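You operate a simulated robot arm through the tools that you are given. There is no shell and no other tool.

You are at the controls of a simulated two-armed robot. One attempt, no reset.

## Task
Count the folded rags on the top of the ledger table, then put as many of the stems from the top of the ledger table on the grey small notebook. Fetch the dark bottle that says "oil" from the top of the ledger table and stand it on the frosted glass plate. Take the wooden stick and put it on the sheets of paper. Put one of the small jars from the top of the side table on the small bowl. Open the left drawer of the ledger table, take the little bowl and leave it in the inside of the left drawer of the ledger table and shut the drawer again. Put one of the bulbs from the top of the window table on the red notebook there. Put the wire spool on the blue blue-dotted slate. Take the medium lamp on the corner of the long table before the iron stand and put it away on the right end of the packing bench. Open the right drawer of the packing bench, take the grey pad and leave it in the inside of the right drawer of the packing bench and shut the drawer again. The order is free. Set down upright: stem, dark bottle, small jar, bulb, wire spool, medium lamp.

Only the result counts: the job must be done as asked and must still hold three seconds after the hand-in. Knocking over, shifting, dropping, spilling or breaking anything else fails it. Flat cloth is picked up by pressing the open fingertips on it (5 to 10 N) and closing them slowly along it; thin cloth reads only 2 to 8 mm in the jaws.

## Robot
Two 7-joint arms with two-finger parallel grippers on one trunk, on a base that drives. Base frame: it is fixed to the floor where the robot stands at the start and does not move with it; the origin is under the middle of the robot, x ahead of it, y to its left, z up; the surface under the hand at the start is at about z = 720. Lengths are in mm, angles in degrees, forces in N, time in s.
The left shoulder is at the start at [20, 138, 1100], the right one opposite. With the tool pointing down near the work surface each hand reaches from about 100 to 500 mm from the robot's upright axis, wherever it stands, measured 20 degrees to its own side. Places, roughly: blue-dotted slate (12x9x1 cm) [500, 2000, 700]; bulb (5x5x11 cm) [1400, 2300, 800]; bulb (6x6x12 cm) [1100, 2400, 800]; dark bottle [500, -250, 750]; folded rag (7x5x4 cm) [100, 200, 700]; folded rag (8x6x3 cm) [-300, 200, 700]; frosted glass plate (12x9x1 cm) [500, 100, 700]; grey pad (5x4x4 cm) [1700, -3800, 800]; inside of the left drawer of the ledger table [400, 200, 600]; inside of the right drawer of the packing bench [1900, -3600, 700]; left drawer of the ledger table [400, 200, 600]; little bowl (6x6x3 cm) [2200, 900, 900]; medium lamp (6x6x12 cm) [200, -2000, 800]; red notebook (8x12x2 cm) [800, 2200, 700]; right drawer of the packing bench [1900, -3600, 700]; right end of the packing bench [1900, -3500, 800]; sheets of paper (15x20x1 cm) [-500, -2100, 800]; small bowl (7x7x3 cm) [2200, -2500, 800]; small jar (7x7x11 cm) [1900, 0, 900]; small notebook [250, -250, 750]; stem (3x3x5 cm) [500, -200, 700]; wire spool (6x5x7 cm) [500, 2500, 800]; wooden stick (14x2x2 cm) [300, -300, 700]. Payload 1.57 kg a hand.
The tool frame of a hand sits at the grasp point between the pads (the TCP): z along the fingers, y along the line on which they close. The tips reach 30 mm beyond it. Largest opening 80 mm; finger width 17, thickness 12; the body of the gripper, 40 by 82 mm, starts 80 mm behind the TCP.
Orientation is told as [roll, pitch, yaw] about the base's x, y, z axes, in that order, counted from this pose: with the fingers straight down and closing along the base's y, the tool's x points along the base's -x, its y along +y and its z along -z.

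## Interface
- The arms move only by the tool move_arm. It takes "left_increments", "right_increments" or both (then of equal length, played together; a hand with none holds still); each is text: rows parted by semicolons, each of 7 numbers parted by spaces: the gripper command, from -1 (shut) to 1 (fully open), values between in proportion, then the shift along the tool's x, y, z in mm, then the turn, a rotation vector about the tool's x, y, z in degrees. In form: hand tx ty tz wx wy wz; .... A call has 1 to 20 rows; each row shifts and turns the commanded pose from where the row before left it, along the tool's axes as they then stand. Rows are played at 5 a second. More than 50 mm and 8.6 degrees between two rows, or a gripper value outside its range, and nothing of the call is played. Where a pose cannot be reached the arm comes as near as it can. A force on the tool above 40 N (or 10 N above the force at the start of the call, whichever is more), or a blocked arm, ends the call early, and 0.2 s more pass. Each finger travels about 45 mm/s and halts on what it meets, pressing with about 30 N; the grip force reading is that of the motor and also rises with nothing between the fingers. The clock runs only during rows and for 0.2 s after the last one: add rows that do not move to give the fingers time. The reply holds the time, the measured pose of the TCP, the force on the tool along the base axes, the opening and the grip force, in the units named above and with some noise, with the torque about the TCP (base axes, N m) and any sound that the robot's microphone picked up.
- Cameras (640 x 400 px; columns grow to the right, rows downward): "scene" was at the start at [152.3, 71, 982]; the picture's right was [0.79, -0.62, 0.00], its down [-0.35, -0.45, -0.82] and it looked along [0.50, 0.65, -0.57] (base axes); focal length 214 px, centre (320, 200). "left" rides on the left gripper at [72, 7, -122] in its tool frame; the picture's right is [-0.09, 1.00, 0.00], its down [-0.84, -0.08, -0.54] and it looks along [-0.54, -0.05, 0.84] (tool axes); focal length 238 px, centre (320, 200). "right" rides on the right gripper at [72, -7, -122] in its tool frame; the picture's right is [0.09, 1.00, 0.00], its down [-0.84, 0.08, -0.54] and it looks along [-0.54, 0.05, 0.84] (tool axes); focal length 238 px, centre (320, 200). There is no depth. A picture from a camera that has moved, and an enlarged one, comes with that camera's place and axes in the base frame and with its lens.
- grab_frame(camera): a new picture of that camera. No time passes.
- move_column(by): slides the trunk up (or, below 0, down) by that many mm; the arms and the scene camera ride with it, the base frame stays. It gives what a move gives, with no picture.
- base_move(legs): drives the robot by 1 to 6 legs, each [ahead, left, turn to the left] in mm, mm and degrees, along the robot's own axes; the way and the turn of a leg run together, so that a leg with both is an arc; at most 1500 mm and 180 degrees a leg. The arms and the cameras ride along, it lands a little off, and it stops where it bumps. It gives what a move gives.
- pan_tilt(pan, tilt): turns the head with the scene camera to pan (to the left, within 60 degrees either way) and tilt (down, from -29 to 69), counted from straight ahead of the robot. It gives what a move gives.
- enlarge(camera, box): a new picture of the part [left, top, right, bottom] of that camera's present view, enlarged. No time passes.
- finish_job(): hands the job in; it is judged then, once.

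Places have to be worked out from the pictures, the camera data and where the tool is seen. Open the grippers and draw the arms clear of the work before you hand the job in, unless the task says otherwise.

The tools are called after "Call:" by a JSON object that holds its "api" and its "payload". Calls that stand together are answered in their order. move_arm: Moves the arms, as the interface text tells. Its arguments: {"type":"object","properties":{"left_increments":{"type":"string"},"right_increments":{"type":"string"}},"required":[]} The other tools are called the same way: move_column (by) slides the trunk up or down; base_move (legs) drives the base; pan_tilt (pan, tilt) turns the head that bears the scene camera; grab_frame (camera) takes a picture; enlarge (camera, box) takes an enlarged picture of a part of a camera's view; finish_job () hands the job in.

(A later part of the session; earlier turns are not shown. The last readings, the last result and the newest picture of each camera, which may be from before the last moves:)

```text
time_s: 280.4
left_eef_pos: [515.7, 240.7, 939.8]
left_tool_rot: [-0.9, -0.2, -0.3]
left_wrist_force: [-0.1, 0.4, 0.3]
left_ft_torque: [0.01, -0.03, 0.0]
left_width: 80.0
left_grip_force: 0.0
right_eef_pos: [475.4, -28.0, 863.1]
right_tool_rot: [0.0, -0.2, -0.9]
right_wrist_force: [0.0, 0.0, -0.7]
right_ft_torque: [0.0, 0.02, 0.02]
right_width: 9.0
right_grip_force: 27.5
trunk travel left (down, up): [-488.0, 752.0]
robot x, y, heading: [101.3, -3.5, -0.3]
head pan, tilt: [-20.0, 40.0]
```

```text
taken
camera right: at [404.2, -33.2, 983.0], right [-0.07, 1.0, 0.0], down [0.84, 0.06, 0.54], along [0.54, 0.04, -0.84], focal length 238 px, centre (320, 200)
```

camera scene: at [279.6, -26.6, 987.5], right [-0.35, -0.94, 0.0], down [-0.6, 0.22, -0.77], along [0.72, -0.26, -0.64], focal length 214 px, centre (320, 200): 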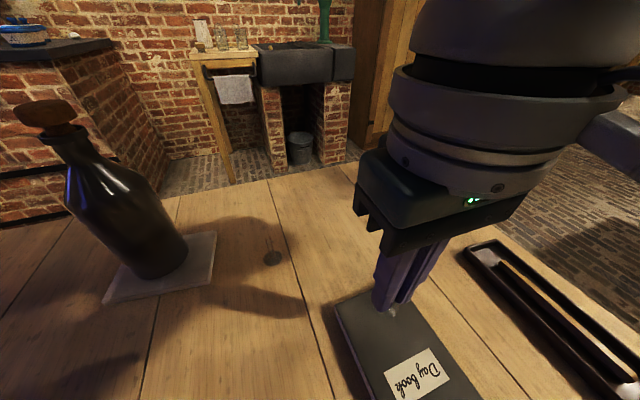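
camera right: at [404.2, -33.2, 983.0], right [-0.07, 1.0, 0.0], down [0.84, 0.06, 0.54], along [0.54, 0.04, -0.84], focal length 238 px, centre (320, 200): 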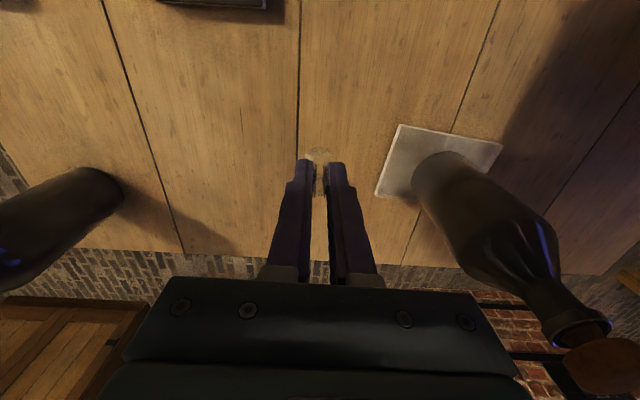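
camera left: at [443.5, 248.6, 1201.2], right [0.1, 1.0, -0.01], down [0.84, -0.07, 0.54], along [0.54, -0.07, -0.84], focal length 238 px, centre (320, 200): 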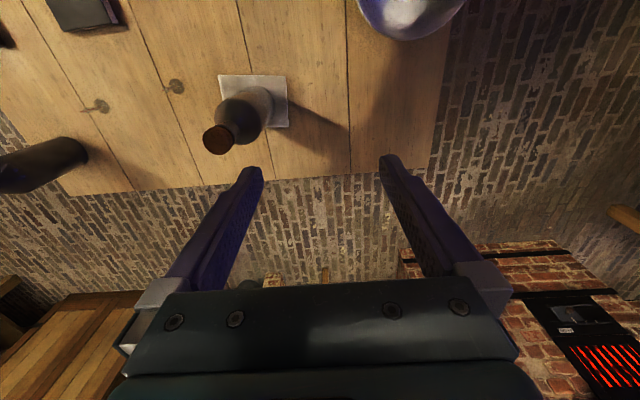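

Call:
{"api": "move_arm", "payload": {"right_increments": "-0.9 18.5 -9.7 0 0 0 0; -0.9 18.5 -9.7 0 0 0 0; -0.9 18.5 -9.7 0 0 0 0; -0.9 18.5 -9.7 0 0 0 0; -0.9 18.5 -9.7 0 0 0 0; -0.9 18.5 -9.7 0 0 0 0; -0.9 18.5 -9.7 0 0 0 0; -0.9 18.5 -9.7 0 0 0 0; -0.9 18.5 -9.7 0 0 0 0; -0.9 18.5 -9.7 0 0 0 0; -0.9 0 0 0 0 0 0"}}

Call:
{"api": "grab_frame", "payload": {"camera": "right"}}

Call:
{"api": "pan_tilt", "payload": {"pan": -35, "tilt": 55}}

Call:
{"api": "grab_frame", "payload": {"camera": "scene"}}

```text
time_s: 282.1
left_eef_pos: [515.8, 241.0, 938.5]
left_tool_rot: [-1.0, -0.1, -0.3]
left_wrist_force: [0.4, 0.2, -0.3]
left_ft_torque: [-0.01, -0.01, 0.01]
left_width: 79.8
left_grip_force: 0.1
right_eef_pos: [357.9, -93.1, 861.9]
right_tool_rot: [-0.1, -1.2, -2.1]
right_wrist_force: [14.6, 1.3, -6.9]
right_ft_torque: [-0.35, 1.25, -0.34]
right_width: 8.6
right_grip_force: 27.3
trunk travel left (down, up): [-488.0, 752.0]
robot x, y, heading: [101.1, -1.4, -0.0]
head pan, tilt: [-20.0, 40.0]
stopped in row 8 (right hand): the force on the tool passed its limit at 54 N (the readings are from after the stop); the commanded pose is now the measured one
```

```text
taken
camera right: at [283.7, -97.0, 981.8], right [-0.06, 1.0, 0.0], down [0.83, 0.05, 0.56], along [0.56, 0.03, -0.83], focal length 238 px, centre (320, 200)
```

right: 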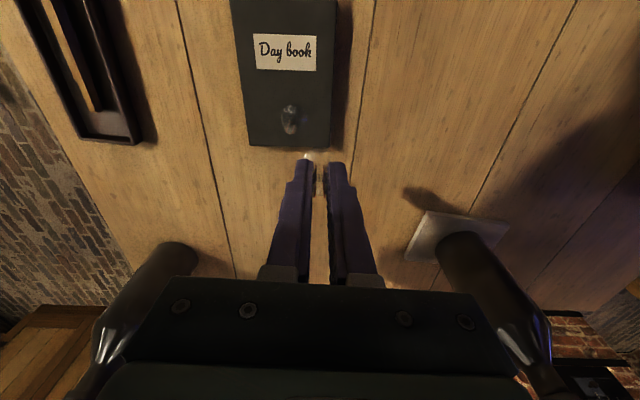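

```text
time_s: 282.8
left_eef_pos: [514.1, 241.6, 939.1]
left_tool_rot: [-0.9, -0.1, -0.3]
left_wrist_force: [-0.5, 0.0, -0.2]
left_ft_torque: [0.01, -0.01, 0.0]
left_width: 80.1
left_grip_force: 0.0
right_eef_pos: [355.0, -91.6, 863.1]
right_tool_rot: [0.1, -1.0, -1.9]
right_wrist_force: [0.3, -0.7, 0.1]
right_ft_torque: [0.01, 0.03, -0.01]
right_width: 8.5
right_grip_force: 27.9
trunk travel left (down, up): [-488.0, 752.0]
robot x, y, heading: [99.4, 0.8, -0.2]
head pan, tilt: [-35.0, 55.0]
```

```text
taken
camera scene: at [258.8, -38.7, 967.0], right [-0.58, -0.82, 0.0], down [-0.67, 0.47, -0.58], along [0.47, -0.33, -0.82], focal length 214 px, centre (320, 200)
```

scene: 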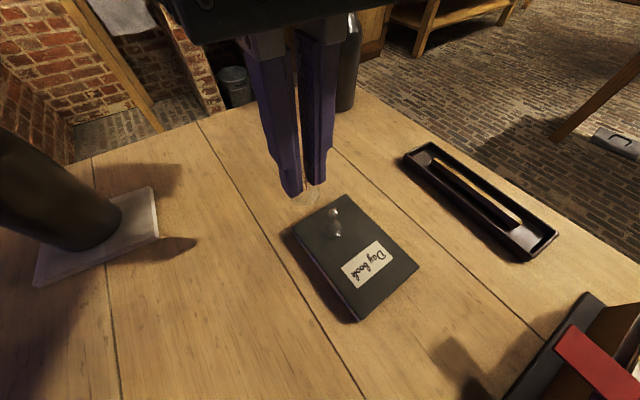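

The right hand's camera bumped the robot's own head; I need the robot farther back. I look at the left elbow and jug before backing up.

Call:
{"api": "pan_tilt", "payload": {"pan": 60, "tilt": 30}}

Call:
{"api": "grab_frame", "payload": {"camera": "scene"}}

```text
time_s: 284.6
left_eef_pos: [514.9, 240.5, 938.5]
left_tool_rot: [-0.9, -0.1, -0.3]
left_wrist_force: [-0.1, 0.3, 0.3]
left_ft_torque: [0.01, 0.03, -0.04]
left_width: 79.6
left_grip_force: 0.1
right_eef_pos: [364.2, -92.7, 865.4]
right_tool_rot: [0.2, -2.0, -2.9]
right_wrist_force: [102.6, -16.0, 46.3]
right_ft_torque: [2.2, 17.3, 0.8]
right_width: 8.8
right_grip_force: 27.2
trunk travel left (down, up): [-488.0, 752.0]
robot x, y, heading: [100.5, 1.3, -0.2]
head pan, tilt: [60.0, 30.0]
```

```text
taken
camera scene: at [268.1, -24.8, 968.8], right [-0.37, -0.93, 0.0], down [-0.74, 0.3, -0.6], along [0.55, -0.22, -0.8], focal length 214 px, centre (320, 200)
```

scene: 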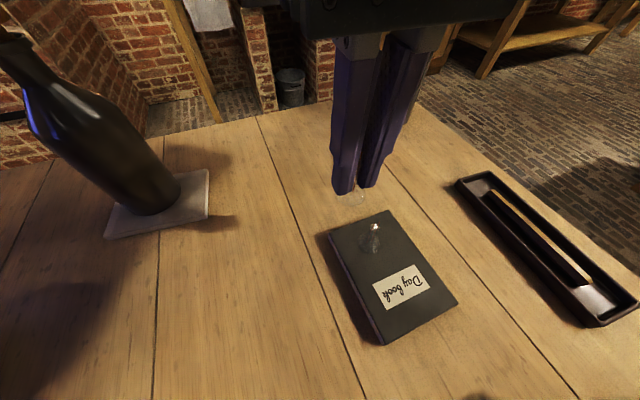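

The head is pushing against the right hand. I move the right hand forward away from the head at once.

Call:
{"api": "move_arm", "payload": {"right_increments": "-0.9 -15 0 0 0 0 0; -0.9 -20 0 0 0 0 0; -0.9 -20 0 0 0 0 0; -0.9 -10 0 0 0 0 0; -0.9 0 0 0 0 0 0"}}

Call:
{"api": "grab_frame", "payload": {"camera": "scene"}}

Call:
{"api": "grab_frame", "payload": {"camera": "right"}}

```text
time_s: 285.8
left_eef_pos: [514.9, 240.5, 939.8]
left_tool_rot: [-1.0, -0.1, -0.4]
left_wrist_force: [0.5, 0.2, -0.2]
left_ft_torque: [0.03, -0.06, -0.07]
left_width: 79.8
left_grip_force: 0.0
right_eef_pos: [421.5, -95.1, 862.3]
right_tool_rot: [0.0, -1.0, -1.8]
right_wrist_force: [-0.4, 1.1, 0.1]
right_ft_torque: [-0.04, 0.02, -0.02]
right_width: 8.8
right_grip_force: 27.5
trunk travel left (down, up): [-488.0, 752.0]
robot x, y, heading: [102.5, 2.9, 0.0]
head pan, tilt: [60.0, 30.0]
```

```text
taken
camera scene: at [245.2, 81.0, 1002.8], right [0.86, -0.5, 0.0], down [-0.25, -0.43, -0.87], along [0.44, 0.75, -0.5], focal length 214 px, centre (320, 200)
```

scene: 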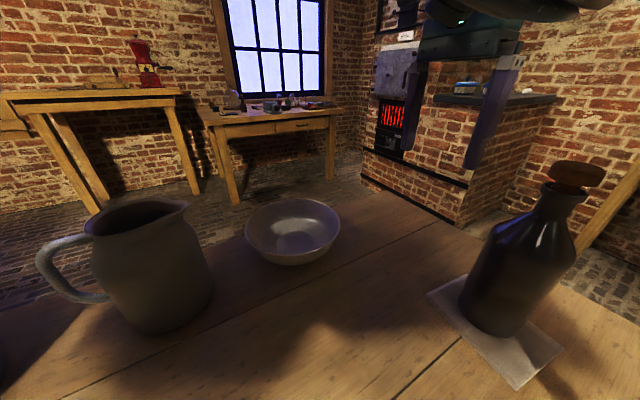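

```text
taken
camera right: at [348.0, -98.6, 982.1], right [-0.06, 1.0, 0.0], down [0.83, 0.05, 0.56], along [0.56, 0.03, -0.83], focal length 238 px, centre (320, 200)
```

right: 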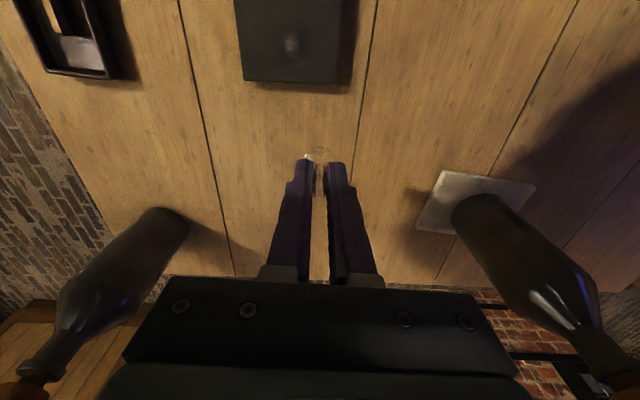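

Freed; jug is fine and the left elbow is high. I point the head forward and back the base up 110 mm so the book is farther ahead.

Call:
{"api": "pan_tilt", "payload": {"pan": 0, "tilt": 50}}

Call:
{"api": "base_move", "payload": {"legs": [[-110, 0, 0]]}}

Call:
{"api": "grab_frame", "payload": {"camera": "scene"}}

Call:
{"api": "grab_frame", "payload": {"camera": "right"}}

```text
time_s: 287.1
left_eef_pos: [515.0, 240.8, 938.2]
left_tool_rot: [-0.8, -0.1, -0.3]
left_wrist_force: [-0.2, -0.4, -0.1]
left_ft_torque: [0.02, 0.02, -0.01]
left_width: 80.1
left_grip_force: 0.0
right_eef_pos: [421.4, -95.3, 861.9]
right_tool_rot: [-0.1, -1.1, -1.9]
right_wrist_force: [-0.3, 0.0, 0.2]
right_ft_torque: [0.05, 0.02, 0.03]
right_width: 9.0
right_grip_force: 28.1
trunk travel left (down, up): [-488.0, 752.0]
robot x, y, heading: [99.1, 3.9, -0.3]
head pan, tilt: [0.0, 50.0]
```

```text
time_s: 288.2
left_eef_pos: [406.3, 239.8, 939.4]
left_tool_rot: [-0.8, -0.1, -0.3]
left_wrist_force: [-0.7, -0.9, 0.3]
left_ft_torque: [-0.03, 0.03, -0.01]
left_width: 80.0
left_grip_force: 0.1
right_eef_pos: [312.4, -94.9, 862.6]
right_tool_rot: [-0.1, -1.1, -1.7]
right_wrist_force: [-0.5, -0.1, -0.2]
right_ft_torque: [-0.02, 0.0, 0.02]
right_width: 8.9
right_grip_force: 27.8
trunk travel left (down, up): [-488.0, 752.0]
robot x, y, heading: [-8.8, 3.7, -0.2]
head pan, tilt: [0.0, 50.0]
```

```text
taken
camera scene: at [167.7, 3.1, 973.2], right [0.0, -1.0, 0.0], down [-0.77, 0.0, -0.64], along [0.64, 0.0, -0.77], focal length 214 px, centre (320, 200)
```

scene: 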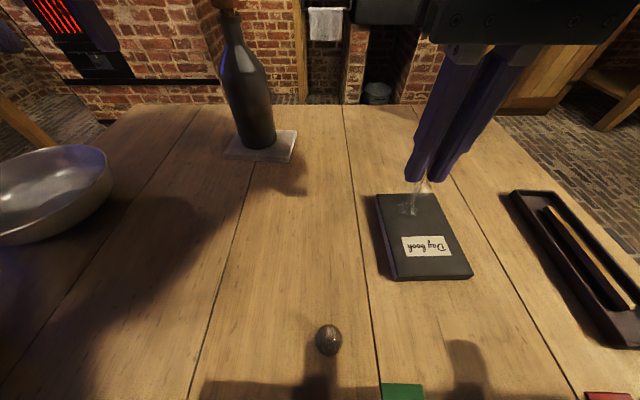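

```text
taken
camera right: at [239.2, -98.0, 982.2], right [-0.06, 1.0, 0.0], down [0.83, 0.05, 0.56], along [0.56, 0.03, -0.83], focal length 238 px, centre (320, 200)
```

right: 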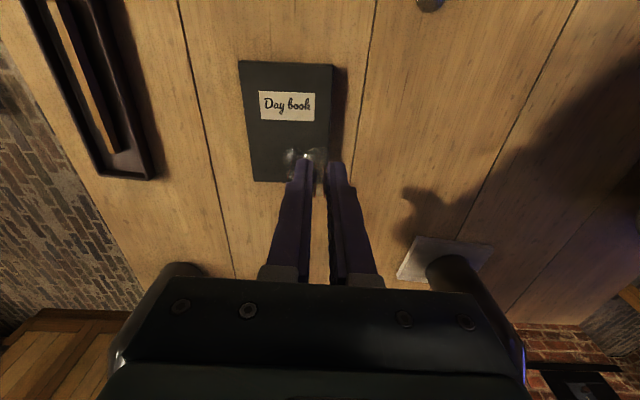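

I position stem 2 over [290,-127], correct the small pitch error, then lower.

Call:
{"api": "move_arm", "payload": {"right_increments": "-0.9 7 -11 0 0 0.3 0; -0.9 7 -11 0 0 0.3 0; -0.9 7.4 -10.7 0 0 0.3 0; -0.9 0 0 20 0 0 0; -0.9 0 0 20 0 0 0; -0.9 0 0 20 0 0 0; -0.9 0 0 13 0 0 0; -0.9 0 0 0 0 0 0"}}

Call:
{"api": "enlarge", "payload": {"camera": "scene", "box": [350, 150, 490, 290]}}

Call:
{"api": "grab_frame", "payload": {"camera": "right"}}

```text
time_s: 290.0
left_eef_pos: [405.8, 243.5, 940.2]
left_tool_rot: [-0.9, -0.1, -0.3]
left_wrist_force: [-0.8, -0.8, -0.3]
left_ft_torque: [0.03, 0.02, 0.06]
left_width: 80.0
left_grip_force: 0.1
right_eef_pos: [290.8, -127.4, 787.7]
right_tool_rot: [-0.1, -0.2, -1.8]
right_wrist_force: [0.9, 0.3, -0.7]
right_ft_torque: [0.0, 0.01, 0.0]
right_width: 9.0
right_grip_force: 27.9
trunk travel left (down, up): [-488.0, 752.0]
robot x, y, heading: [-8.7, -0.4, -0.1]
head pan, tilt: [0.0, 50.0]
```

```text
2.86 times, centred on (420, 220) of scene
camera zoom: at [168.1, 3.1, 973.3], right [0.0, -1.0, 0.0], down [-0.77, 0.0, -0.64], along [0.64, 0.0, -0.77], focal length 613 px, centre (34, 143)
```

zoom: 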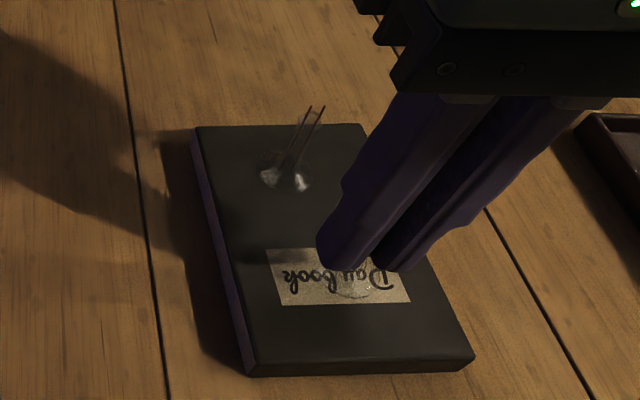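

```text
taken
camera right: at [219.1, -131.0, 909.0], right [-0.06, 1.0, 0.0], down [0.84, 0.05, 0.54], along [0.54, 0.03, -0.84], focal length 238 px, centre (320, 200)
```

right: 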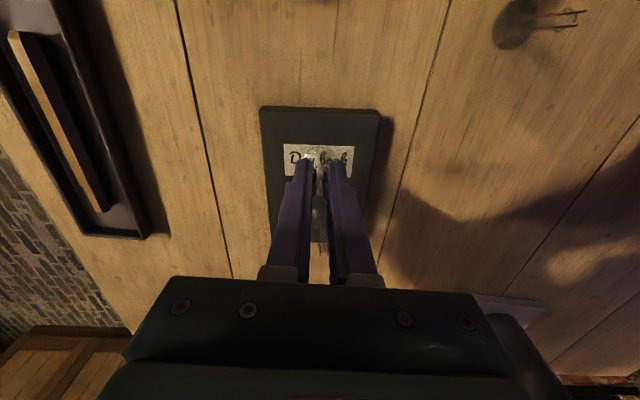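

Positioned above the book's label. I creep down to contact (~779).

Call:
{"api": "move_arm", "payload": {"right_increments": "-0.9 0 0 3 0 0 0; -0.9 0 0 2.5 0 0 0; -0.9 0 0 1 0 0 0; -0.9 0 0 0 0 0 0"}}

Call:
{"api": "move_arm", "payload": {"right_increments": "-0.9 0 0 1 0 0 0; -0.9 0 0 0.6 0 0 0; -0.9 0 0 0 0 0 0"}}

```text
time_s: 291.0
left_eef_pos: [406.1, 240.9, 939.0]
left_tool_rot: [-0.9, -0.1, -0.3]
left_wrist_force: [-0.3, -0.3, -0.8]
left_ft_torque: [-0.01, -0.02, -0.04]
left_width: 80.1
left_grip_force: 0.0
right_eef_pos: [291.5, -126.8, 782.4]
right_tool_rot: [-0.1, -0.2, -1.8]
right_wrist_force: [-1.1, 0.1, -0.2]
right_ft_torque: [0.03, 0.02, 0.01]
right_width: 9.1
right_grip_force: 26.8
trunk travel left (down, up): [-488.0, 752.0]
robot x, y, heading: [-8.3, 1.6, 0.0]
head pan, tilt: [0.0, 50.0]
```

```text
time_s: 291.8
left_eef_pos: [406.9, 241.5, 939.0]
left_tool_rot: [-0.9, -0.1, -0.3]
left_wrist_force: [-0.5, -0.7, 0.4]
left_ft_torque: [-0.02, 0.01, 0.0]
left_width: 80.0
left_grip_force: 0.0
right_eef_pos: [291.6, -127.3, 781.0]
right_tool_rot: [-0.1, -0.2, -1.8]
right_wrist_force: [-0.7, 0.4, 0.1]
right_ft_torque: [-0.05, 0.0, -0.01]
right_width: 8.8
right_grip_force: 26.9
trunk travel left (down, up): [-488.0, 752.0]
robot x, y, heading: [-12.0, 1.2, -0.0]
head pan, tilt: [0.0, 50.0]
```

Call:
{"api": "move_arm", "payload": {"right_increments": "-0.9 0 0 0.8 0 0 0; -0.9 0 0 0.6 0 0 0; -0.9 0 0 0 0 0 0"}}

Call:
{"api": "move_arm", "payload": {"right_increments": "-0.9 0 0 0.6 0 0 0; -0.9 0 0 0.5 0 0 0; -0.9 0 0 0 0 0 0"}}

```text
time_s: 292.6
left_eef_pos: [406.0, 243.2, 938.4]
left_tool_rot: [-0.8, -0.2, -0.3]
left_wrist_force: [-0.1, 0.3, -0.4]
left_ft_torque: [0.0, 0.0, -0.01]
left_width: 80.1
left_grip_force: 0.2
right_eef_pos: [290.9, -125.5, 780.4]
right_tool_rot: [-0.1, -0.3, -1.8]
right_wrist_force: [0.1, 0.8, 0.0]
right_ft_torque: [0.03, -0.03, -0.01]
right_width: 8.7
right_grip_force: 27.6
trunk travel left (down, up): [-488.0, 752.0]
robot x, y, heading: [-6.8, 1.7, 0.2]
head pan, tilt: [0.0, 50.0]
```

```text
time_s: 293.4
left_eef_pos: [405.9, 241.3, 938.6]
left_tool_rot: [-0.9, 0.0, -0.2]
left_wrist_force: [0.5, 0.0, -0.6]
left_ft_torque: [-0.01, 0.02, 0.03]
left_width: 79.8
left_grip_force: 0.1
right_eef_pos: [291.6, -126.2, 780.4]
right_tool_rot: [-0.2, -0.2, -1.8]
right_wrist_force: [0.2, -0.7, 0.1]
right_ft_torque: [0.0, -0.02, 0.01]
right_width: 9.0
right_grip_force: 27.9
trunk travel left (down, up): [-488.0, 752.0]
robot x, y, heading: [-3.9, -0.4, -0.1]
head pan, tilt: [0.0, 50.0]
```

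Call:
{"api": "move_arm", "payload": {"right_increments": "-0.9 0 0 0.7 0 0 0; -0.9 0 0 0.5 0 0 0; -0.9 0 0 0 0 0 0"}}

Call:
{"api": "enlarge", "payload": {"camera": "scene", "box": [390, 200, 450, 250]}}

```text
time_s: 294.2
left_eef_pos: [405.7, 241.3, 938.6]
left_tool_rot: [-0.9, 0.0, -0.3]
left_wrist_force: [0.0, -0.1, 0.9]
left_ft_torque: [0.0, -0.01, -0.01]
left_width: 80.0
left_grip_force: 0.1
right_eef_pos: [291.7, -127.0, 778.3]
right_tool_rot: [0.0, -0.2, -1.8]
right_wrist_force: [-2.0, -0.2, 10.5]
right_ft_torque: [0.0, 0.11, 0.02]
right_width: 8.9
right_grip_force: 27.4
trunk travel left (down, up): [-488.0, 752.0]
robot x, y, heading: [-6.0, 0.6, -0.2]
head pan, tilt: [0.0, 50.0]
```

```text
8.00 times, centred on (420, 225) of scene
camera zoom: at [168.1, 2.9, 973.4], right [0.0, -1.0, 0.0], down [-0.77, 0.0, -0.64], along [0.64, 0.0, -0.77], focal length 1716 px, centre (-480, 0)
```

zoom: 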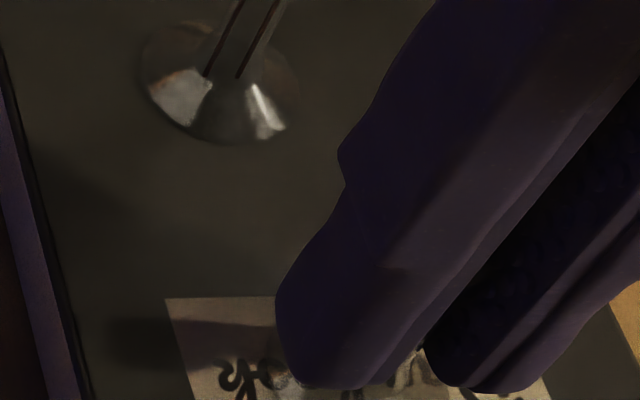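

Contact (10 N). I release slowly and rise.

Call:
{"api": "move_arm", "payload": {"right_increments": "-0.9 0 0 -0.4 0 0 0; -0.75 0 0 0 0 0 0; -0.6 0 0 0 0 0 0; -0.3 0 0 0 0 0 0; 0 0 0 0 0 0 0; 0 0 0 0 0 0 0; 0 0 0 -20 0 0 0; 0 0 0 -30 0 0 0; 0 0 0 -30 0 0 0; 0 0 0 0 0 0 0"}}

Call:
{"api": "enlarge", "payload": {"camera": "scene", "box": [350, 150, 490, 290]}}

Call:
{"api": "grab_frame", "payload": {"camera": "right"}}

```text
time_s: 296.4
left_eef_pos: [405.8, 241.4, 938.6]
left_tool_rot: [-0.9, 0.0, -0.3]
left_wrist_force: [-0.3, 0.7, -0.1]
left_ft_torque: [0.02, 0.0, 0.02]
left_width: 80.0
left_grip_force: 0.1
right_eef_pos: [290.1, -125.9, 860.6]
right_tool_rot: [-0.1, -0.2, -1.8]
right_wrist_force: [0.1, -1.2, 0.1]
right_ft_torque: [0.01, -0.02, -0.01]
right_width: 40.1
right_grip_force: 0.0
trunk travel left (down, up): [-488.0, 752.0]
robot x, y, heading: [-9.2, -1.0, -0.1]
head pan, tilt: [0.0, 50.0]
```

```text
2.86 times, centred on (420, 220) of scene
camera zoom: at [168.1, 3.1, 973.3], right [0.0, -1.0, 0.0], down [-0.77, 0.0, -0.64], along [0.64, 0.0, -0.77], focal length 613 px, centre (34, 143)
```

zoom: 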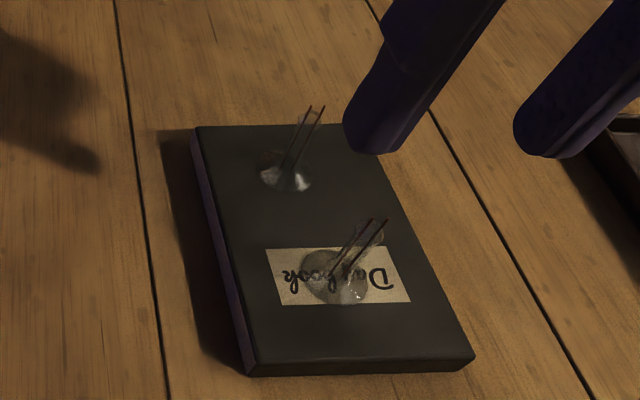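

```text
taken
camera right: at [218.4, -129.5, 980.5], right [-0.06, 1.0, 0.0], down [0.84, 0.05, 0.54], along [0.54, 0.03, -0.84], focal length 238 px, centre (320, 200)
```

right: 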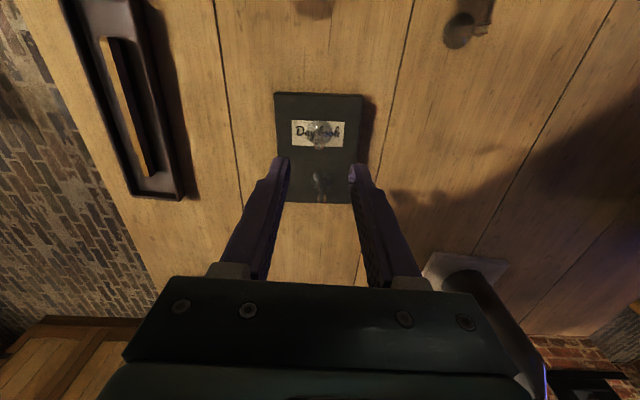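

Both stems stand upright on the Day book. Next the wooden stick in the tray, near [289,-316]; I move the right hand above it and align the yaw.

Call:
{"api": "move_arm", "payload": {"right_increments": "0 -0.7 -23.7 0 0 0 0.8; 0 -0.7 -23.7 0 0 0 0.8; 0 -0.7 -23.7 0 0 0 0.8; 0 -0.7 -23.7 0 0 0 0.8; 0 -0.7 -23.7 0 0 0 0; 0 -0.7 -23.7 0 0 0 0; 0 -0.7 -23.7 0 0 0 0; 0 -0.7 -23.7 0 0 0 0; 0 0 0 0 0 0 0"}}

Call:
{"api": "grab_frame", "payload": {"camera": "right"}}

Call:
{"api": "enlarge", "payload": {"camera": "scene", "box": [480, 160, 640, 360]}}

```text
time_s: 298.4
left_eef_pos: [405.4, 242.3, 938.7]
left_tool_rot: [-0.9, 0.0, -0.3]
left_wrist_force: [0.6, 0.0, -0.6]
left_ft_torque: [0.02, 0.01, 0.03]
left_width: 80.1
left_grip_force: 0.1
right_eef_pos: [282.7, -316.3, 857.7]
right_tool_rot: [0.0, -0.2, -5.0]
right_wrist_force: [0.7, -0.6, 0.2]
right_ft_torque: [0.03, -0.02, 0.01]
right_width: 39.9
right_grip_force: 0.0
trunk travel left (down, up): [-488.0, 752.0]
robot x, y, heading: [-8.2, 3.0, 0.0]
head pan, tilt: [0.0, 50.0]
```

```text
taken
camera right: at [210.2, -316.6, 978.6], right [0.0, 1.0, 0.0], down [0.84, 0.0, 0.54], along [0.54, 0.0, -0.84], focal length 238 px, centre (320, 200)
```

right: 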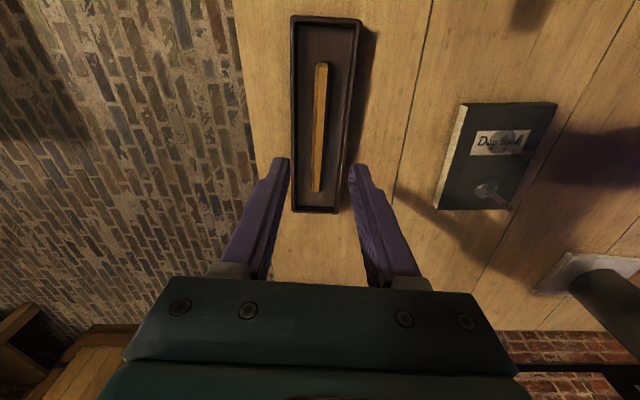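

```text
2.00 times, centred on (560, 260) of scene
camera zoom: at [168.1, 3.2, 973.3], right [0.0, -1.0, 0.0], down [-0.77, 0.0, -0.64], along [0.64, 0.0, -0.77], focal length 429 px, centre (-160, 80)
```

zoom: 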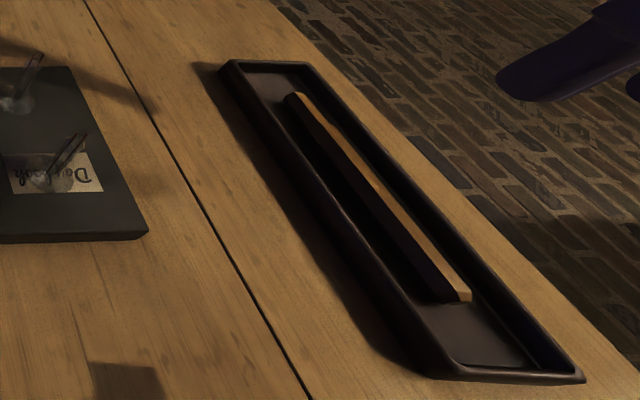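

The stick lies along x, centre ≈[287,-318], about 13 mm wide, with ~15 mm space to the tray wall on its right-hand side. I set a 24 mm opening, fix the yaw, and descend part-way.

Call:
{"api": "move_arm", "payload": {"right_increments": "-0.2 -2 0 20 0 0 -1.2; -0.4 -2 0 20 0 0 -1.2; -0.4 0 0 17 0 0 0; -0.4 0 0 0 0 0 0"}}

Call:
{"api": "grab_frame", "payload": {"camera": "right"}}

Call:
{"api": "enlarge", "payload": {"camera": "right", "box": [260, 100, 380, 220]}}

```text
time_s: 299.4
left_eef_pos: [406.1, 241.5, 939.1]
left_tool_rot: [-0.8, -0.1, -0.3]
left_wrist_force: [-0.8, 0.0, 0.1]
left_ft_torque: [0.0, 0.02, 0.02]
left_width: 80.0
left_grip_force: 0.1
right_eef_pos: [287.9, -317.2, 803.3]
right_tool_rot: [-0.2, -0.1, -2.7]
right_wrist_force: [-0.7, -1.0, 0.3]
right_ft_torque: [-0.03, 0.02, -0.01]
right_width: 24.0
right_grip_force: 0.0
trunk travel left (down, up): [-488.0, 752.0]
robot x, y, heading: [-4.9, 1.1, -0.3]
head pan, tilt: [0.0, 50.0]
```

```text
taken
camera right: at [216.8, -320.1, 923.3], right [-0.05, 1.0, 0.0], down [0.84, 0.04, 0.54], along [0.54, 0.02, -0.84], focal length 238 px, centre (320, 200)
```

right: 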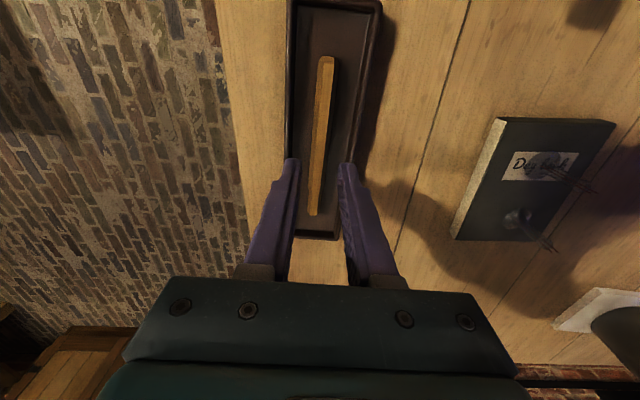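

```text
3.33 times, centred on (320, 160) of right
camera zoom: at [216.8, -320.1, 923.3], right [-0.05, 1.0, 0.0], down [0.84, 0.04, 0.54], along [0.54, 0.02, -0.84], focal length 794 px, centre (320, 333)
```

zoom: 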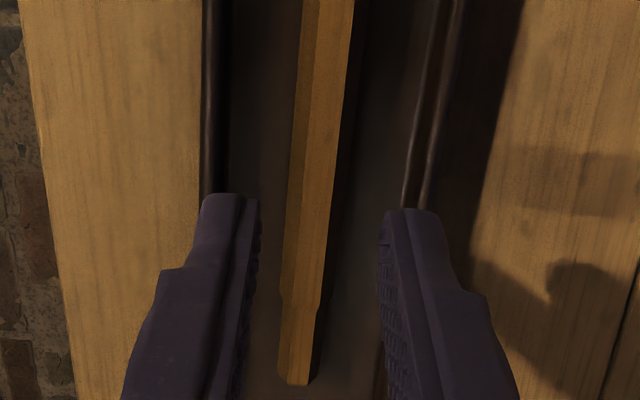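

Measured in the tool frame: stick centre at −2 mm, tray walls at −23.7/+21.9 mm. I set the opening to ~16.5 mm, shift −1.5 mm and descend to TCP z≈762.

Call:
{"api": "move_arm", "payload": {"right_increments": "-0.59 0 -1.5 0 0 0 0; -0.59 0 0 15 0 0 0; -0.59 0 0 10 0 0 0; -0.59 0 0 6 0 0 0; -0.59 0 0 5 0 0 0; -0.59 0 0 5 0 0 0; -0.59 0 0 0 0 0 0"}}

Call:
{"api": "enlarge", "payload": {"camera": "right", "box": [260, 100, 380, 220]}}

```text
time_s: 301.0
left_eef_pos: [405.7, 241.0, 939.8]
left_tool_rot: [-0.9, -0.2, -0.2]
left_wrist_force: [-0.7, -0.1, -0.8]
left_ft_torque: [-0.03, -0.03, 0.02]
left_width: 80.0
left_grip_force: 0.1
right_eef_pos: [287.5, -317.5, 760.9]
right_tool_rot: [0.0, -0.2, -2.7]
right_wrist_force: [-0.3, -0.2, 0.4]
right_ft_torque: [0.03, 0.03, 0.02]
right_width: 16.2
right_grip_force: 0.1
trunk travel left (down, up): [-488.0, 752.0]
robot x, y, heading: [-2.6, 3.9, -0.0]
head pan, tilt: [0.0, 50.0]
```

```text
3.33 times, centred on (320, 160) of right
camera zoom: at [215.2, -320.6, 881.3], right [-0.05, 1.0, 0.0], down [0.84, 0.04, 0.54], along [0.54, 0.02, -0.84], focal length 794 px, centre (320, 333)
```

zoom: 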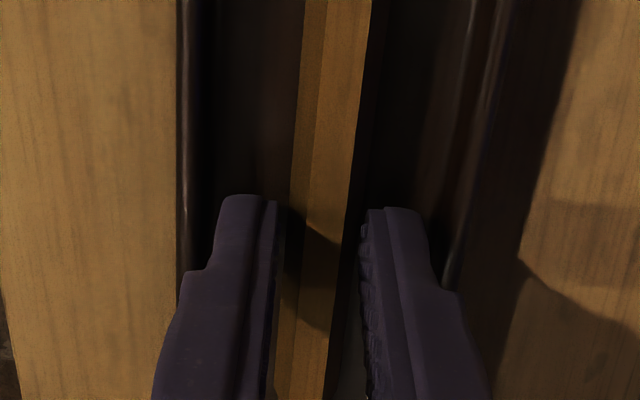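

The fingers straddle the stick inside the tray. I lower a little more until near the tray floor, watching force.

Call:
{"api": "move_arm", "payload": {"right_increments": "-0.59 0 0 2 0 0 0; -0.59 0 0 2 0 0 0; -0.59 0 0 0 0 0 0"}}

Call:
{"api": "move_arm", "payload": {"right_increments": "-0.59 0 0 1 0 0 0; -0.59 0 0 1 0 0 0; -0.59 0 0 0 0 0 0"}}

```text
time_s: 301.8
left_eef_pos: [405.6, 241.0, 938.6]
left_tool_rot: [-0.9, -0.1, -0.3]
left_wrist_force: [0.2, -0.5, 0.0]
left_ft_torque: [0.01, 0.01, 0.0]
left_width: 79.9
left_grip_force: 0.0
right_eef_pos: [285.4, -318.3, 755.8]
right_tool_rot: [-0.1, -0.3, -2.6]
right_wrist_force: [-0.3, 0.1, -0.1]
right_ft_torque: [0.03, 0.02, 0.01]
right_width: 16.2
right_grip_force: 0.0
trunk travel left (down, up): [-488.0, 752.0]
robot x, y, heading: [-9.5, 1.2, -0.1]
head pan, tilt: [0.0, 50.0]
```

```text
time_s: 302.6
left_eef_pos: [405.4, 239.9, 938.8]
left_tool_rot: [-0.8, 0.0, -0.3]
left_wrist_force: [-0.6, -0.7, 0.2]
left_ft_torque: [-0.01, 0.02, -0.01]
left_width: 80.0
left_grip_force: 0.0
right_eef_pos: [286.2, -317.5, 754.2]
right_tool_rot: [-0.1, -0.2, -2.5]
right_wrist_force: [-4.7, 2.3, 14.1]
right_ft_torque: [0.12, 0.16, -0.05]
right_width: 16.5
right_grip_force: 0.0
trunk travel left (down, up): [-488.0, 752.0]
robot x, y, heading: [-2.5, 3.8, -0.2]
head pan, tilt: [0.0, 50.0]
```

Tips touched the tray floor (z≈724). I raise 2 mm and close on the stick.

Call:
{"api": "move_arm", "payload": {"right_increments": "-0.59 0 0 -2.5 0 0 0; -0.7 0 0 0 0 0 0; -0.8 0 0 0 0 0 0; -0.9 0 0 0 0 0 0; -1 0 0 0 0 0 0; -1 0 0 0 0 0 0"}}

Call:
{"api": "enlarge", "payload": {"camera": "right", "box": [260, 100, 380, 220]}}

```text
time_s: 304.0
left_eef_pos: [406.0, 241.8, 938.6]
left_tool_rot: [-0.9, -0.1, -0.3]
left_wrist_force: [0.6, 0.1, -0.4]
left_ft_torque: [0.02, 0.0, 0.02]
left_width: 80.1
left_grip_force: 0.1
right_eef_pos: [287.2, -317.6, 756.9]
right_tool_rot: [-0.1, -0.2, -2.6]
right_wrist_force: [-0.4, 0.3, -0.5]
right_ft_torque: [-0.03, -0.02, 0.0]
right_width: 11.2
right_grip_force: 28.6
trunk travel left (down, up): [-488.0, 752.0]
robot x, y, heading: [-5.4, 0.8, 0.1]
head pan, tilt: [0.0, 50.0]
```

```text
3.33 times, centred on (320, 160) of right
camera zoom: at [215.0, -320.6, 877.5], right [-0.05, 1.0, 0.0], down [0.84, 0.04, 0.54], along [0.54, 0.02, -0.84], focal length 794 px, centre (320, 333)
```

zoom: 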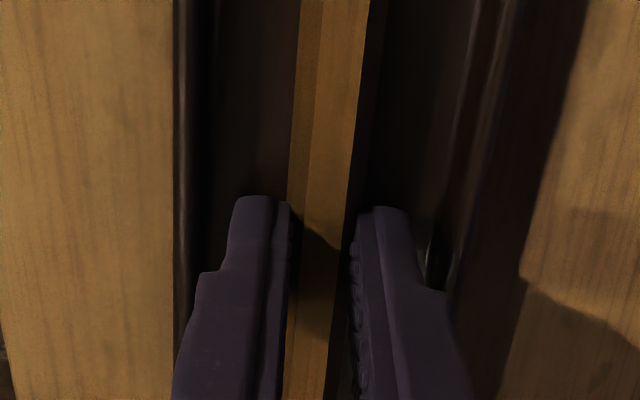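

Gripped (11.2 mm). I lift the stick straight up out of the tray.

Call:
{"api": "move_arm", "payload": {"right_increments": "-1 0 0 -5 0 0 0; -1 0 0 -10 0 0 0; -1 0 0 -20 0 0 0; -1 0 0 -30 0 0 0; -1 0 0 -40 0 0 0; -1 0 0 0 0 0 0"}}

Call:
{"api": "grab_frame", "payload": {"camera": "right"}}

```text
time_s: 305.4
left_eef_pos: [406.6, 241.6, 939.7]
left_tool_rot: [-1.0, -0.1, -0.3]
left_wrist_force: [0.3, 0.4, -0.2]
left_ft_torque: [0.02, -0.02, 0.0]
left_width: 80.0
left_grip_force: 0.1
right_eef_pos: [287.9, -317.9, 862.7]
right_tool_rot: [-0.1, -0.2, -2.6]
right_wrist_force: [-0.1, 0.6, 0.2]
right_ft_torque: [-0.01, -0.01, -0.01]
right_width: 11.4
right_grip_force: 28.9
trunk travel left (down, up): [-488.0, 752.0]
robot x, y, heading: [-7.6, -1.1, -0.1]
head pan, tilt: [0.0, 50.0]
```

```text
taken
camera right: at [215.6, -321.4, 982.9], right [-0.05, 1.0, 0.0], down [0.84, 0.04, 0.54], along [0.54, 0.02, -0.84], focal length 238 px, centre (320, 200)
```

right: 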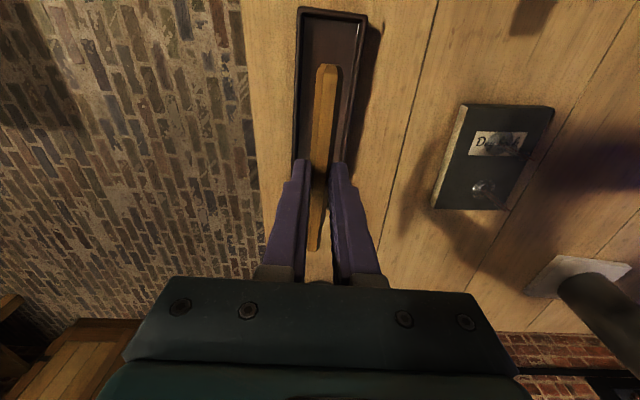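

The stick is held. I raise the trunk and drive to −y toward the long table, then turn to face it and look.

Call:
{"api": "move_column", "payload": {"by": 300}}

Call:
{"api": "base_move", "payload": {"legs": [[0, -1050, 0], [0, 0, -90]]}}

Call:
{"api": "pan_tilt", "payload": {"pan": 0, "tilt": 40}}

Call:
{"api": "grab_frame", "payload": {"camera": "scene"}}

Call:
{"api": "enlarge", "payload": {"camera": "scene", "box": [160, 60, 480, 240]}}

```text
time_s: 308.4
left_eef_pos: [406.1, 241.7, 1238.9]
left_tool_rot: [-0.8, -0.2, -0.3]
left_wrist_force: [0.2, -0.1, 0.1]
left_ft_torque: [0.01, -0.01, 0.05]
left_width: 80.3
left_grip_force: 0.1
right_eef_pos: [287.8, -317.5, 1161.7]
right_tool_rot: [-0.1, -0.2, -2.6]
right_wrist_force: [0.1, -0.7, -0.3]
right_ft_torque: [0.04, -0.02, 0.04]
right_width: 11.5
right_grip_force: 29.1
trunk travel left (down, up): [-788.0, 452.0]
robot x, y, heading: [-11.9, 2.1, -0.2]
head pan, tilt: [0.0, 50.0]
```

```text
time_s: 317.6
left_eef_pos: [245.4, -1438.2, 1239.6]
left_tool_rot: [-0.9, -0.1, -89.1]
left_wrist_force: [0.3, -0.6, 0.1]
left_ft_torque: [0.0, -0.02, 0.0]
left_width: 79.9
left_grip_force: 0.1
right_eef_pos: [-318.1, -1330.9, 1160.1]
right_tool_rot: [-0.1, -0.2, -91.6]
right_wrist_force: [0.5, -0.7, 0.8]
right_ft_torque: [0.01, 0.0, 0.0]
right_width: 11.4
right_grip_force: 29.2
trunk travel left (down, up): [-788.0, 452.0]
robot x, y, heading: [2.8, -1033.8, -89.0]
head pan, tilt: [0.0, 50.0]
```

```text
time_s: 318.3
left_eef_pos: [243.5, -1439.3, 1239.1]
left_tool_rot: [-0.9, 0.0, -89.1]
left_wrist_force: [1.1, 0.6, 0.0]
left_ft_torque: [0.0, 0.01, -0.03]
left_width: 80.0
left_grip_force: 0.1
right_eef_pos: [-317.6, -1330.1, 1161.8]
right_tool_rot: [-0.1, -0.2, -91.7]
right_wrist_force: [0.2, 0.2, 0.1]
right_ft_torque: [0.0, 0.01, -0.03]
right_width: 11.2
right_grip_force: 29.1
trunk travel left (down, up): [-788.0, 452.0]
robot x, y, heading: [-3.9, -1029.4, -88.9]
head pan, tilt: [0.0, 40.0]
```

```text
taken
camera scene: at [-1.2, -1213.6, 1287.4], right [-1.0, -0.02, 0.0], down [-0.01, 0.64, -0.77], along [0.01, -0.77, -0.64], focal length 214 px, centre (320, 200)
```

scene: 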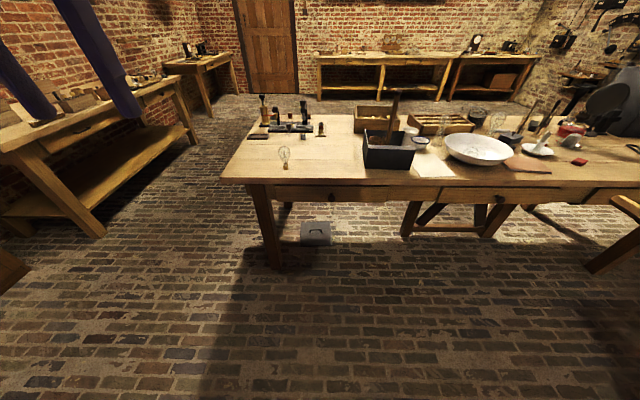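

```text
2.00 times, centred on (320, 150) of scene
camera zoom: at [-1.2, -1213.6, 1287.4], right [-1.0, -0.02, 0.0], down [-0.01, 0.64, -0.77], along [0.01, -0.77, -0.64], focal length 429 px, centre (320, 300)
```

zoom: 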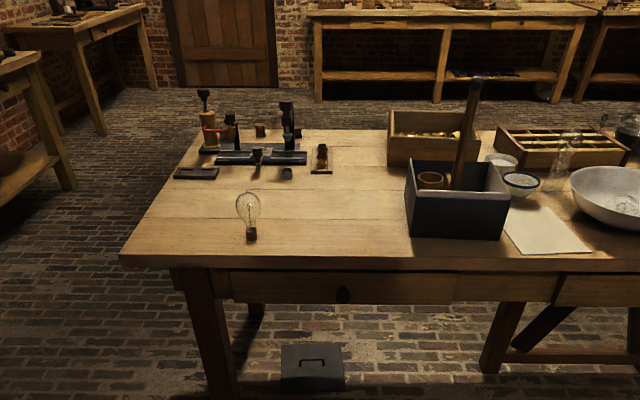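

The long table ahead shows the lamp on its near-left corner and the sheets of paper beside a black box. I drive closer, with the right side toward the paper.

Call:
{"api": "base_move", "payload": {"legs": [[640, -296, -1]]}}

Call:
{"api": "pan_tilt", "payload": {"pan": 0, "tilt": 60}}

Call:
{"api": "grab_frame", "payload": {"camera": "scene"}}

Call:
{"api": "grab_frame", "payload": {"camera": "right"}}

Call:
{"api": "grab_frame", "payload": {"camera": "left"}}

```text
time_s: 322.1
left_eef_pos: [-56.1, -2073.6, 1238.5]
left_tool_rot: [-0.9, -0.1, -90.6]
left_wrist_force: [-0.2, -0.1, -0.5]
left_ft_torque: [0.01, 0.03, 0.03]
left_width: 79.9
left_grip_force: 0.2
right_eef_pos: [-616.0, -1951.0, 1162.3]
right_tool_rot: [-0.1, -0.2, -93.0]
right_wrist_force: [-0.5, 0.1, -0.6]
right_ft_torque: [0.05, -0.01, 0.03]
right_width: 11.4
right_grip_force: 28.9
trunk travel left (down, up): [-788.0, 452.0]
robot x, y, heading: [-295.6, -1657.9, -90.6]
head pan, tilt: [0.0, 40.0]
```

```text
time_s: 322.9
left_eef_pos: [-56.3, -2072.9, 1239.1]
left_tool_rot: [-0.8, 0.0, -90.6]
left_wrist_force: [-0.9, -0.3, 0.3]
left_ft_torque: [0.01, 0.01, -0.03]
left_width: 80.1
left_grip_force: 0.1
right_eef_pos: [-615.1, -1951.3, 1162.0]
right_tool_rot: [-0.1, -0.3, -93.0]
right_wrist_force: [-0.2, 0.3, -0.2]
right_ft_torque: [-0.01, -0.02, -0.01]
right_width: 11.3
right_grip_force: 28.9
trunk travel left (down, up): [-788.0, 452.0]
robot x, y, heading: [-292.4, -1657.3, -90.4]
head pan, tilt: [0.0, 60.0]
```

```text
taken
camera scene: at [-295.9, -1823.4, 1260.8], right [-1.0, 0.01, 0.0], down [0.01, 0.87, -0.5], along [0.0, -0.5, -0.87], focal length 214 px, centre (320, 200)
```

scene: 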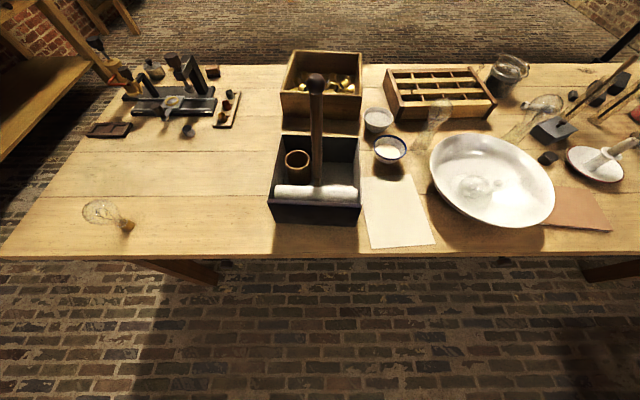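

```text
taken
camera right: at [-617.0, -1878.2, 1282.5], right [1.0, 0.04, 0.0], down [0.03, -0.84, 0.54], along [0.02, -0.54, -0.84], focal length 238 px, centre (320, 200)
```

right: 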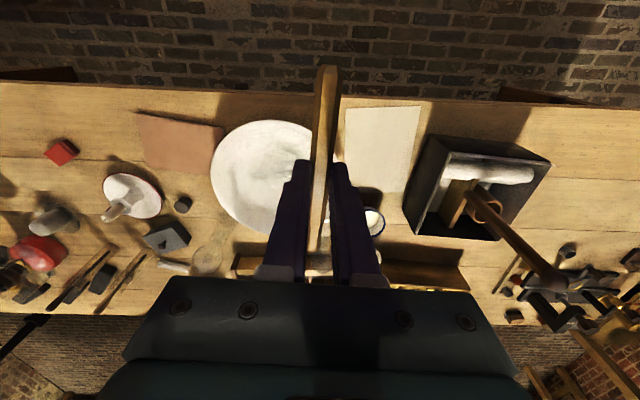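

```text
taken
camera left: at [-45.9, -2002.0, 1361.3], right [0.99, -0.1, -0.01], down [-0.08, -0.83, 0.54], along [-0.07, -0.54, -0.84], focal length 238 px, centre (320, 200)
```

left: 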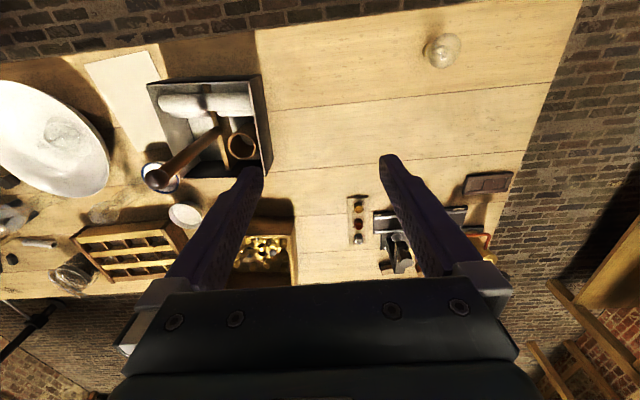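

Paper spans about x −550…−406, y −2154…−1972 at z≈800. I bring the stick over its centre [−478,−2063], then lower the trunk.

Call:
{"api": "move_arm", "payload": {"right_increments": "-1 -13.1 17.8 0 0 0 0; -1 -13.1 17.8 0 0 0 0; -1 -13.1 17.8 0 0 0 0; -1 -13.1 17.8 0 0 0 0; -1 -13.1 17.8 0 0 0 0; -1 -13.1 17.8 0 0 0 0; -1 -13.1 17.8 0 0 0 0; -1 -13.1 17.8 0 0 0 0; -1 0 0 0 0 0 0"}}

Call:
{"api": "move_column", "payload": {"by": -240}}

Call:
{"api": "grab_frame", "payload": {"camera": "right"}}

Call:
{"api": "grab_frame", "payload": {"camera": "scene"}}

```text
time_s: 324.9
left_eef_pos: [-54.8, -2072.2, 1238.6]
left_tool_rot: [-0.9, -0.1, -90.6]
left_wrist_force: [-0.5, 0.0, -0.1]
left_ft_torque: [0.03, -0.01, 0.02]
left_width: 79.9
left_grip_force: 0.0
right_eef_pos: [-478.9, -2062.1, 1161.2]
right_tool_rot: [-0.2, -0.2, -93.1]
right_wrist_force: [-0.3, -1.0, 0.0]
right_ft_torque: [0.01, 0.01, 0.02]
right_width: 11.5
right_grip_force: 28.6
trunk travel left (down, up): [-788.0, 452.0]
robot x, y, heading: [-292.6, -1660.0, -90.4]
head pan, tilt: [0.0, 60.0]
```

```text
time_s: 327.4
left_eef_pos: [-55.9, -2072.5, 998.3]
left_tool_rot: [-1.0, -0.1, -90.6]
left_wrist_force: [-0.3, 0.5, -0.4]
left_ft_torque: [-0.03, -0.03, 0.02]
left_width: 80.3
left_grip_force: 0.0
right_eef_pos: [-478.4, -2062.3, 921.3]
right_tool_rot: [-0.1, -0.2, -93.0]
right_wrist_force: [0.6, 1.1, -0.5]
right_ft_torque: [-0.03, 0.0, 0.03]
right_width: 11.4
right_grip_force: 28.9
trunk travel left (down, up): [-548.0, 692.0]
robot x, y, heading: [-293.0, -1658.8, -90.4]
head pan, tilt: [0.0, 60.0]
```

```text
taken
camera right: at [-480.7, -1989.2, 1041.9], right [1.0, 0.04, 0.0], down [0.03, -0.84, 0.54], along [0.02, -0.54, -0.84], focal length 238 px, centre (320, 200)
```

right: 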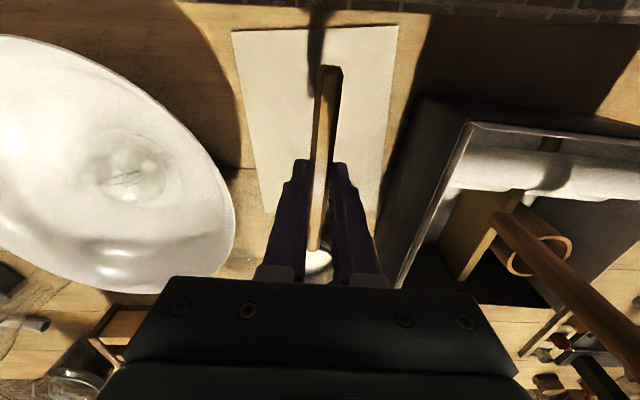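

```text
taken
camera scene: at [-295.9, -1823.4, 1020.7], right [-1.0, 0.01, 0.0], down [0.01, 0.87, -0.5], along [0.0, -0.5, -0.87], focal length 214 px, centre (320, 200)
```

scene: 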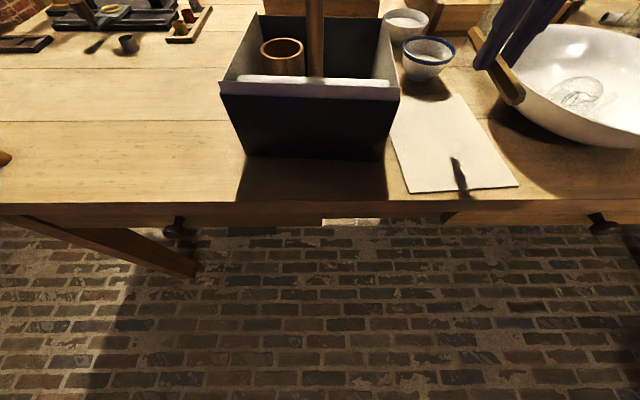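

Refining: table top is about z 778 and the paper centre ≈[−484,−2076]. I shift slightly and lower toward contact.

Call:
{"api": "move_arm", "payload": {"right_increments": "-1 -6.6 -2.5 0 0 0 0; -1 -6.6 -2.5 20 0 0 0; -1 0 0 25 0 0 0; -1 0 0 25 0 0 0; -1 0 0 15 0 0 0; -1 0 0 7 0 0 0; -1 0 0 0 0 0 0"}}

Call:
{"api": "move_arm", "payload": {"right_increments": "-1 0 0 3 0 0 0; -1 0 0 3 0 0 0; -1 0 0 0 0 0 0"}}

Call:
{"api": "grab_frame", "payload": {"camera": "right"}}

```text
time_s: 329.1
left_eef_pos: [-55.6, -2072.8, 998.4]
left_tool_rot: [-0.9, -0.3, -90.6]
left_wrist_force: [-0.9, -0.2, 0.6]
left_ft_torque: [-0.01, -0.02, -0.04]
left_width: 80.1
left_grip_force: 0.1
right_eef_pos: [-486.1, -2074.5, 829.5]
right_tool_rot: [0.1, -0.1, -93.0]
right_wrist_force: [0.6, -1.0, -0.1]
right_ft_torque: [0.01, -0.03, 0.01]
right_width: 11.5
right_grip_force: 29.0
trunk travel left (down, up): [-548.0, 692.0]
robot x, y, heading: [-291.6, -1660.2, -90.2]
head pan, tilt: [0.0, 60.0]
```

```text
time_s: 329.9
left_eef_pos: [-56.8, -2073.5, 998.8]
left_tool_rot: [-1.0, -0.1, -90.5]
left_wrist_force: [-0.2, 0.3, 0.3]
left_ft_torque: [0.03, -0.02, -0.01]
left_width: 80.0
left_grip_force: 0.1
right_eef_pos: [-484.9, -2075.0, 822.5]
right_tool_rot: [-0.1, -0.2, -93.1]
right_wrist_force: [-0.5, -0.7, -1.0]
right_ft_torque: [0.01, 0.0, 0.01]
right_width: 11.5
right_grip_force: 28.7
trunk travel left (down, up): [-548.0, 692.0]
robot x, y, heading: [-293.8, -1656.9, -90.4]
head pan, tilt: [0.0, 60.0]
```

```text
taken
camera right: at [-487.2, -2002.5, 943.5], right [1.0, 0.04, 0.0], down [0.03, -0.84, 0.54], along [0.02, -0.54, -0.84], focal length 238 px, centre (320, 200)
```

right: 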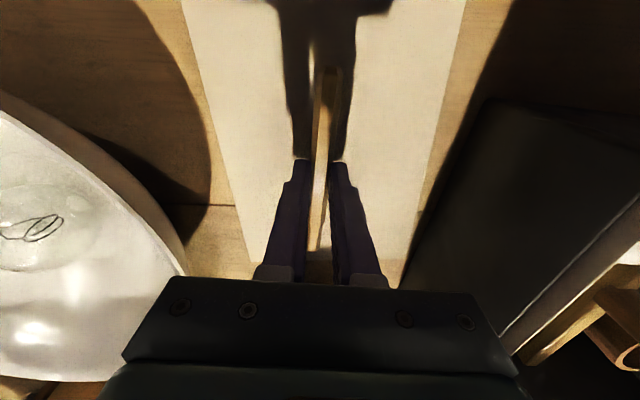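

Call:
{"api": "move_arm", "payload": {"right_increments": "-1 0 0 2.5 0 0 0; -1 0 0 2.5 0 0 0; -1 0 0 0 0 0 0"}}

Call:
{"api": "move_arm", "payload": {"right_increments": "-1 0 0 2 0 0 0; -1 0 0 2 0 0 0; -1 0 0 0 0 0 0"}}

```text
time_s: 330.6
left_eef_pos: [-56.4, -2073.9, 998.0]
left_tool_rot: [-0.9, -0.1, -90.6]
left_wrist_force: [0.0, -0.2, 0.9]
left_ft_torque: [0.01, -0.01, -0.01]
left_width: 80.2
left_grip_force: 0.0
right_eef_pos: [-484.9, -2074.6, 818.0]
right_tool_rot: [-0.2, -0.2, -93.0]
right_wrist_force: [0.8, -0.5, -0.2]
right_ft_torque: [0.03, 0.01, -0.01]
right_width: 11.5
right_grip_force: 28.8
trunk travel left (down, up): [-548.0, 692.0]
robot x, y, heading: [-290.7, -1658.0, -90.5]
head pan, tilt: [0.0, 60.0]
```

```text
time_s: 331.4
left_eef_pos: [-56.3, -2073.8, 998.3]
left_tool_rot: [-0.8, -0.1, -90.6]
left_wrist_force: [0.4, 0.5, 0.6]
left_ft_torque: [-0.03, 0.0, 0.02]
left_width: 80.1
left_grip_force: 0.0
right_eef_pos: [-484.5, -2075.2, 814.5]
right_tool_rot: [0.0, -0.2, -93.0]
right_wrist_force: [-0.1, 0.9, 1.9]
right_ft_torque: [-0.11, 0.0, 0.01]
right_width: 11.4
right_grip_force: 28.8
trunk travel left (down, up): [-548.0, 692.0]
robot x, y, heading: [-290.0, -1658.7, -90.4]
head pan, tilt: [0.0, 60.0]
```

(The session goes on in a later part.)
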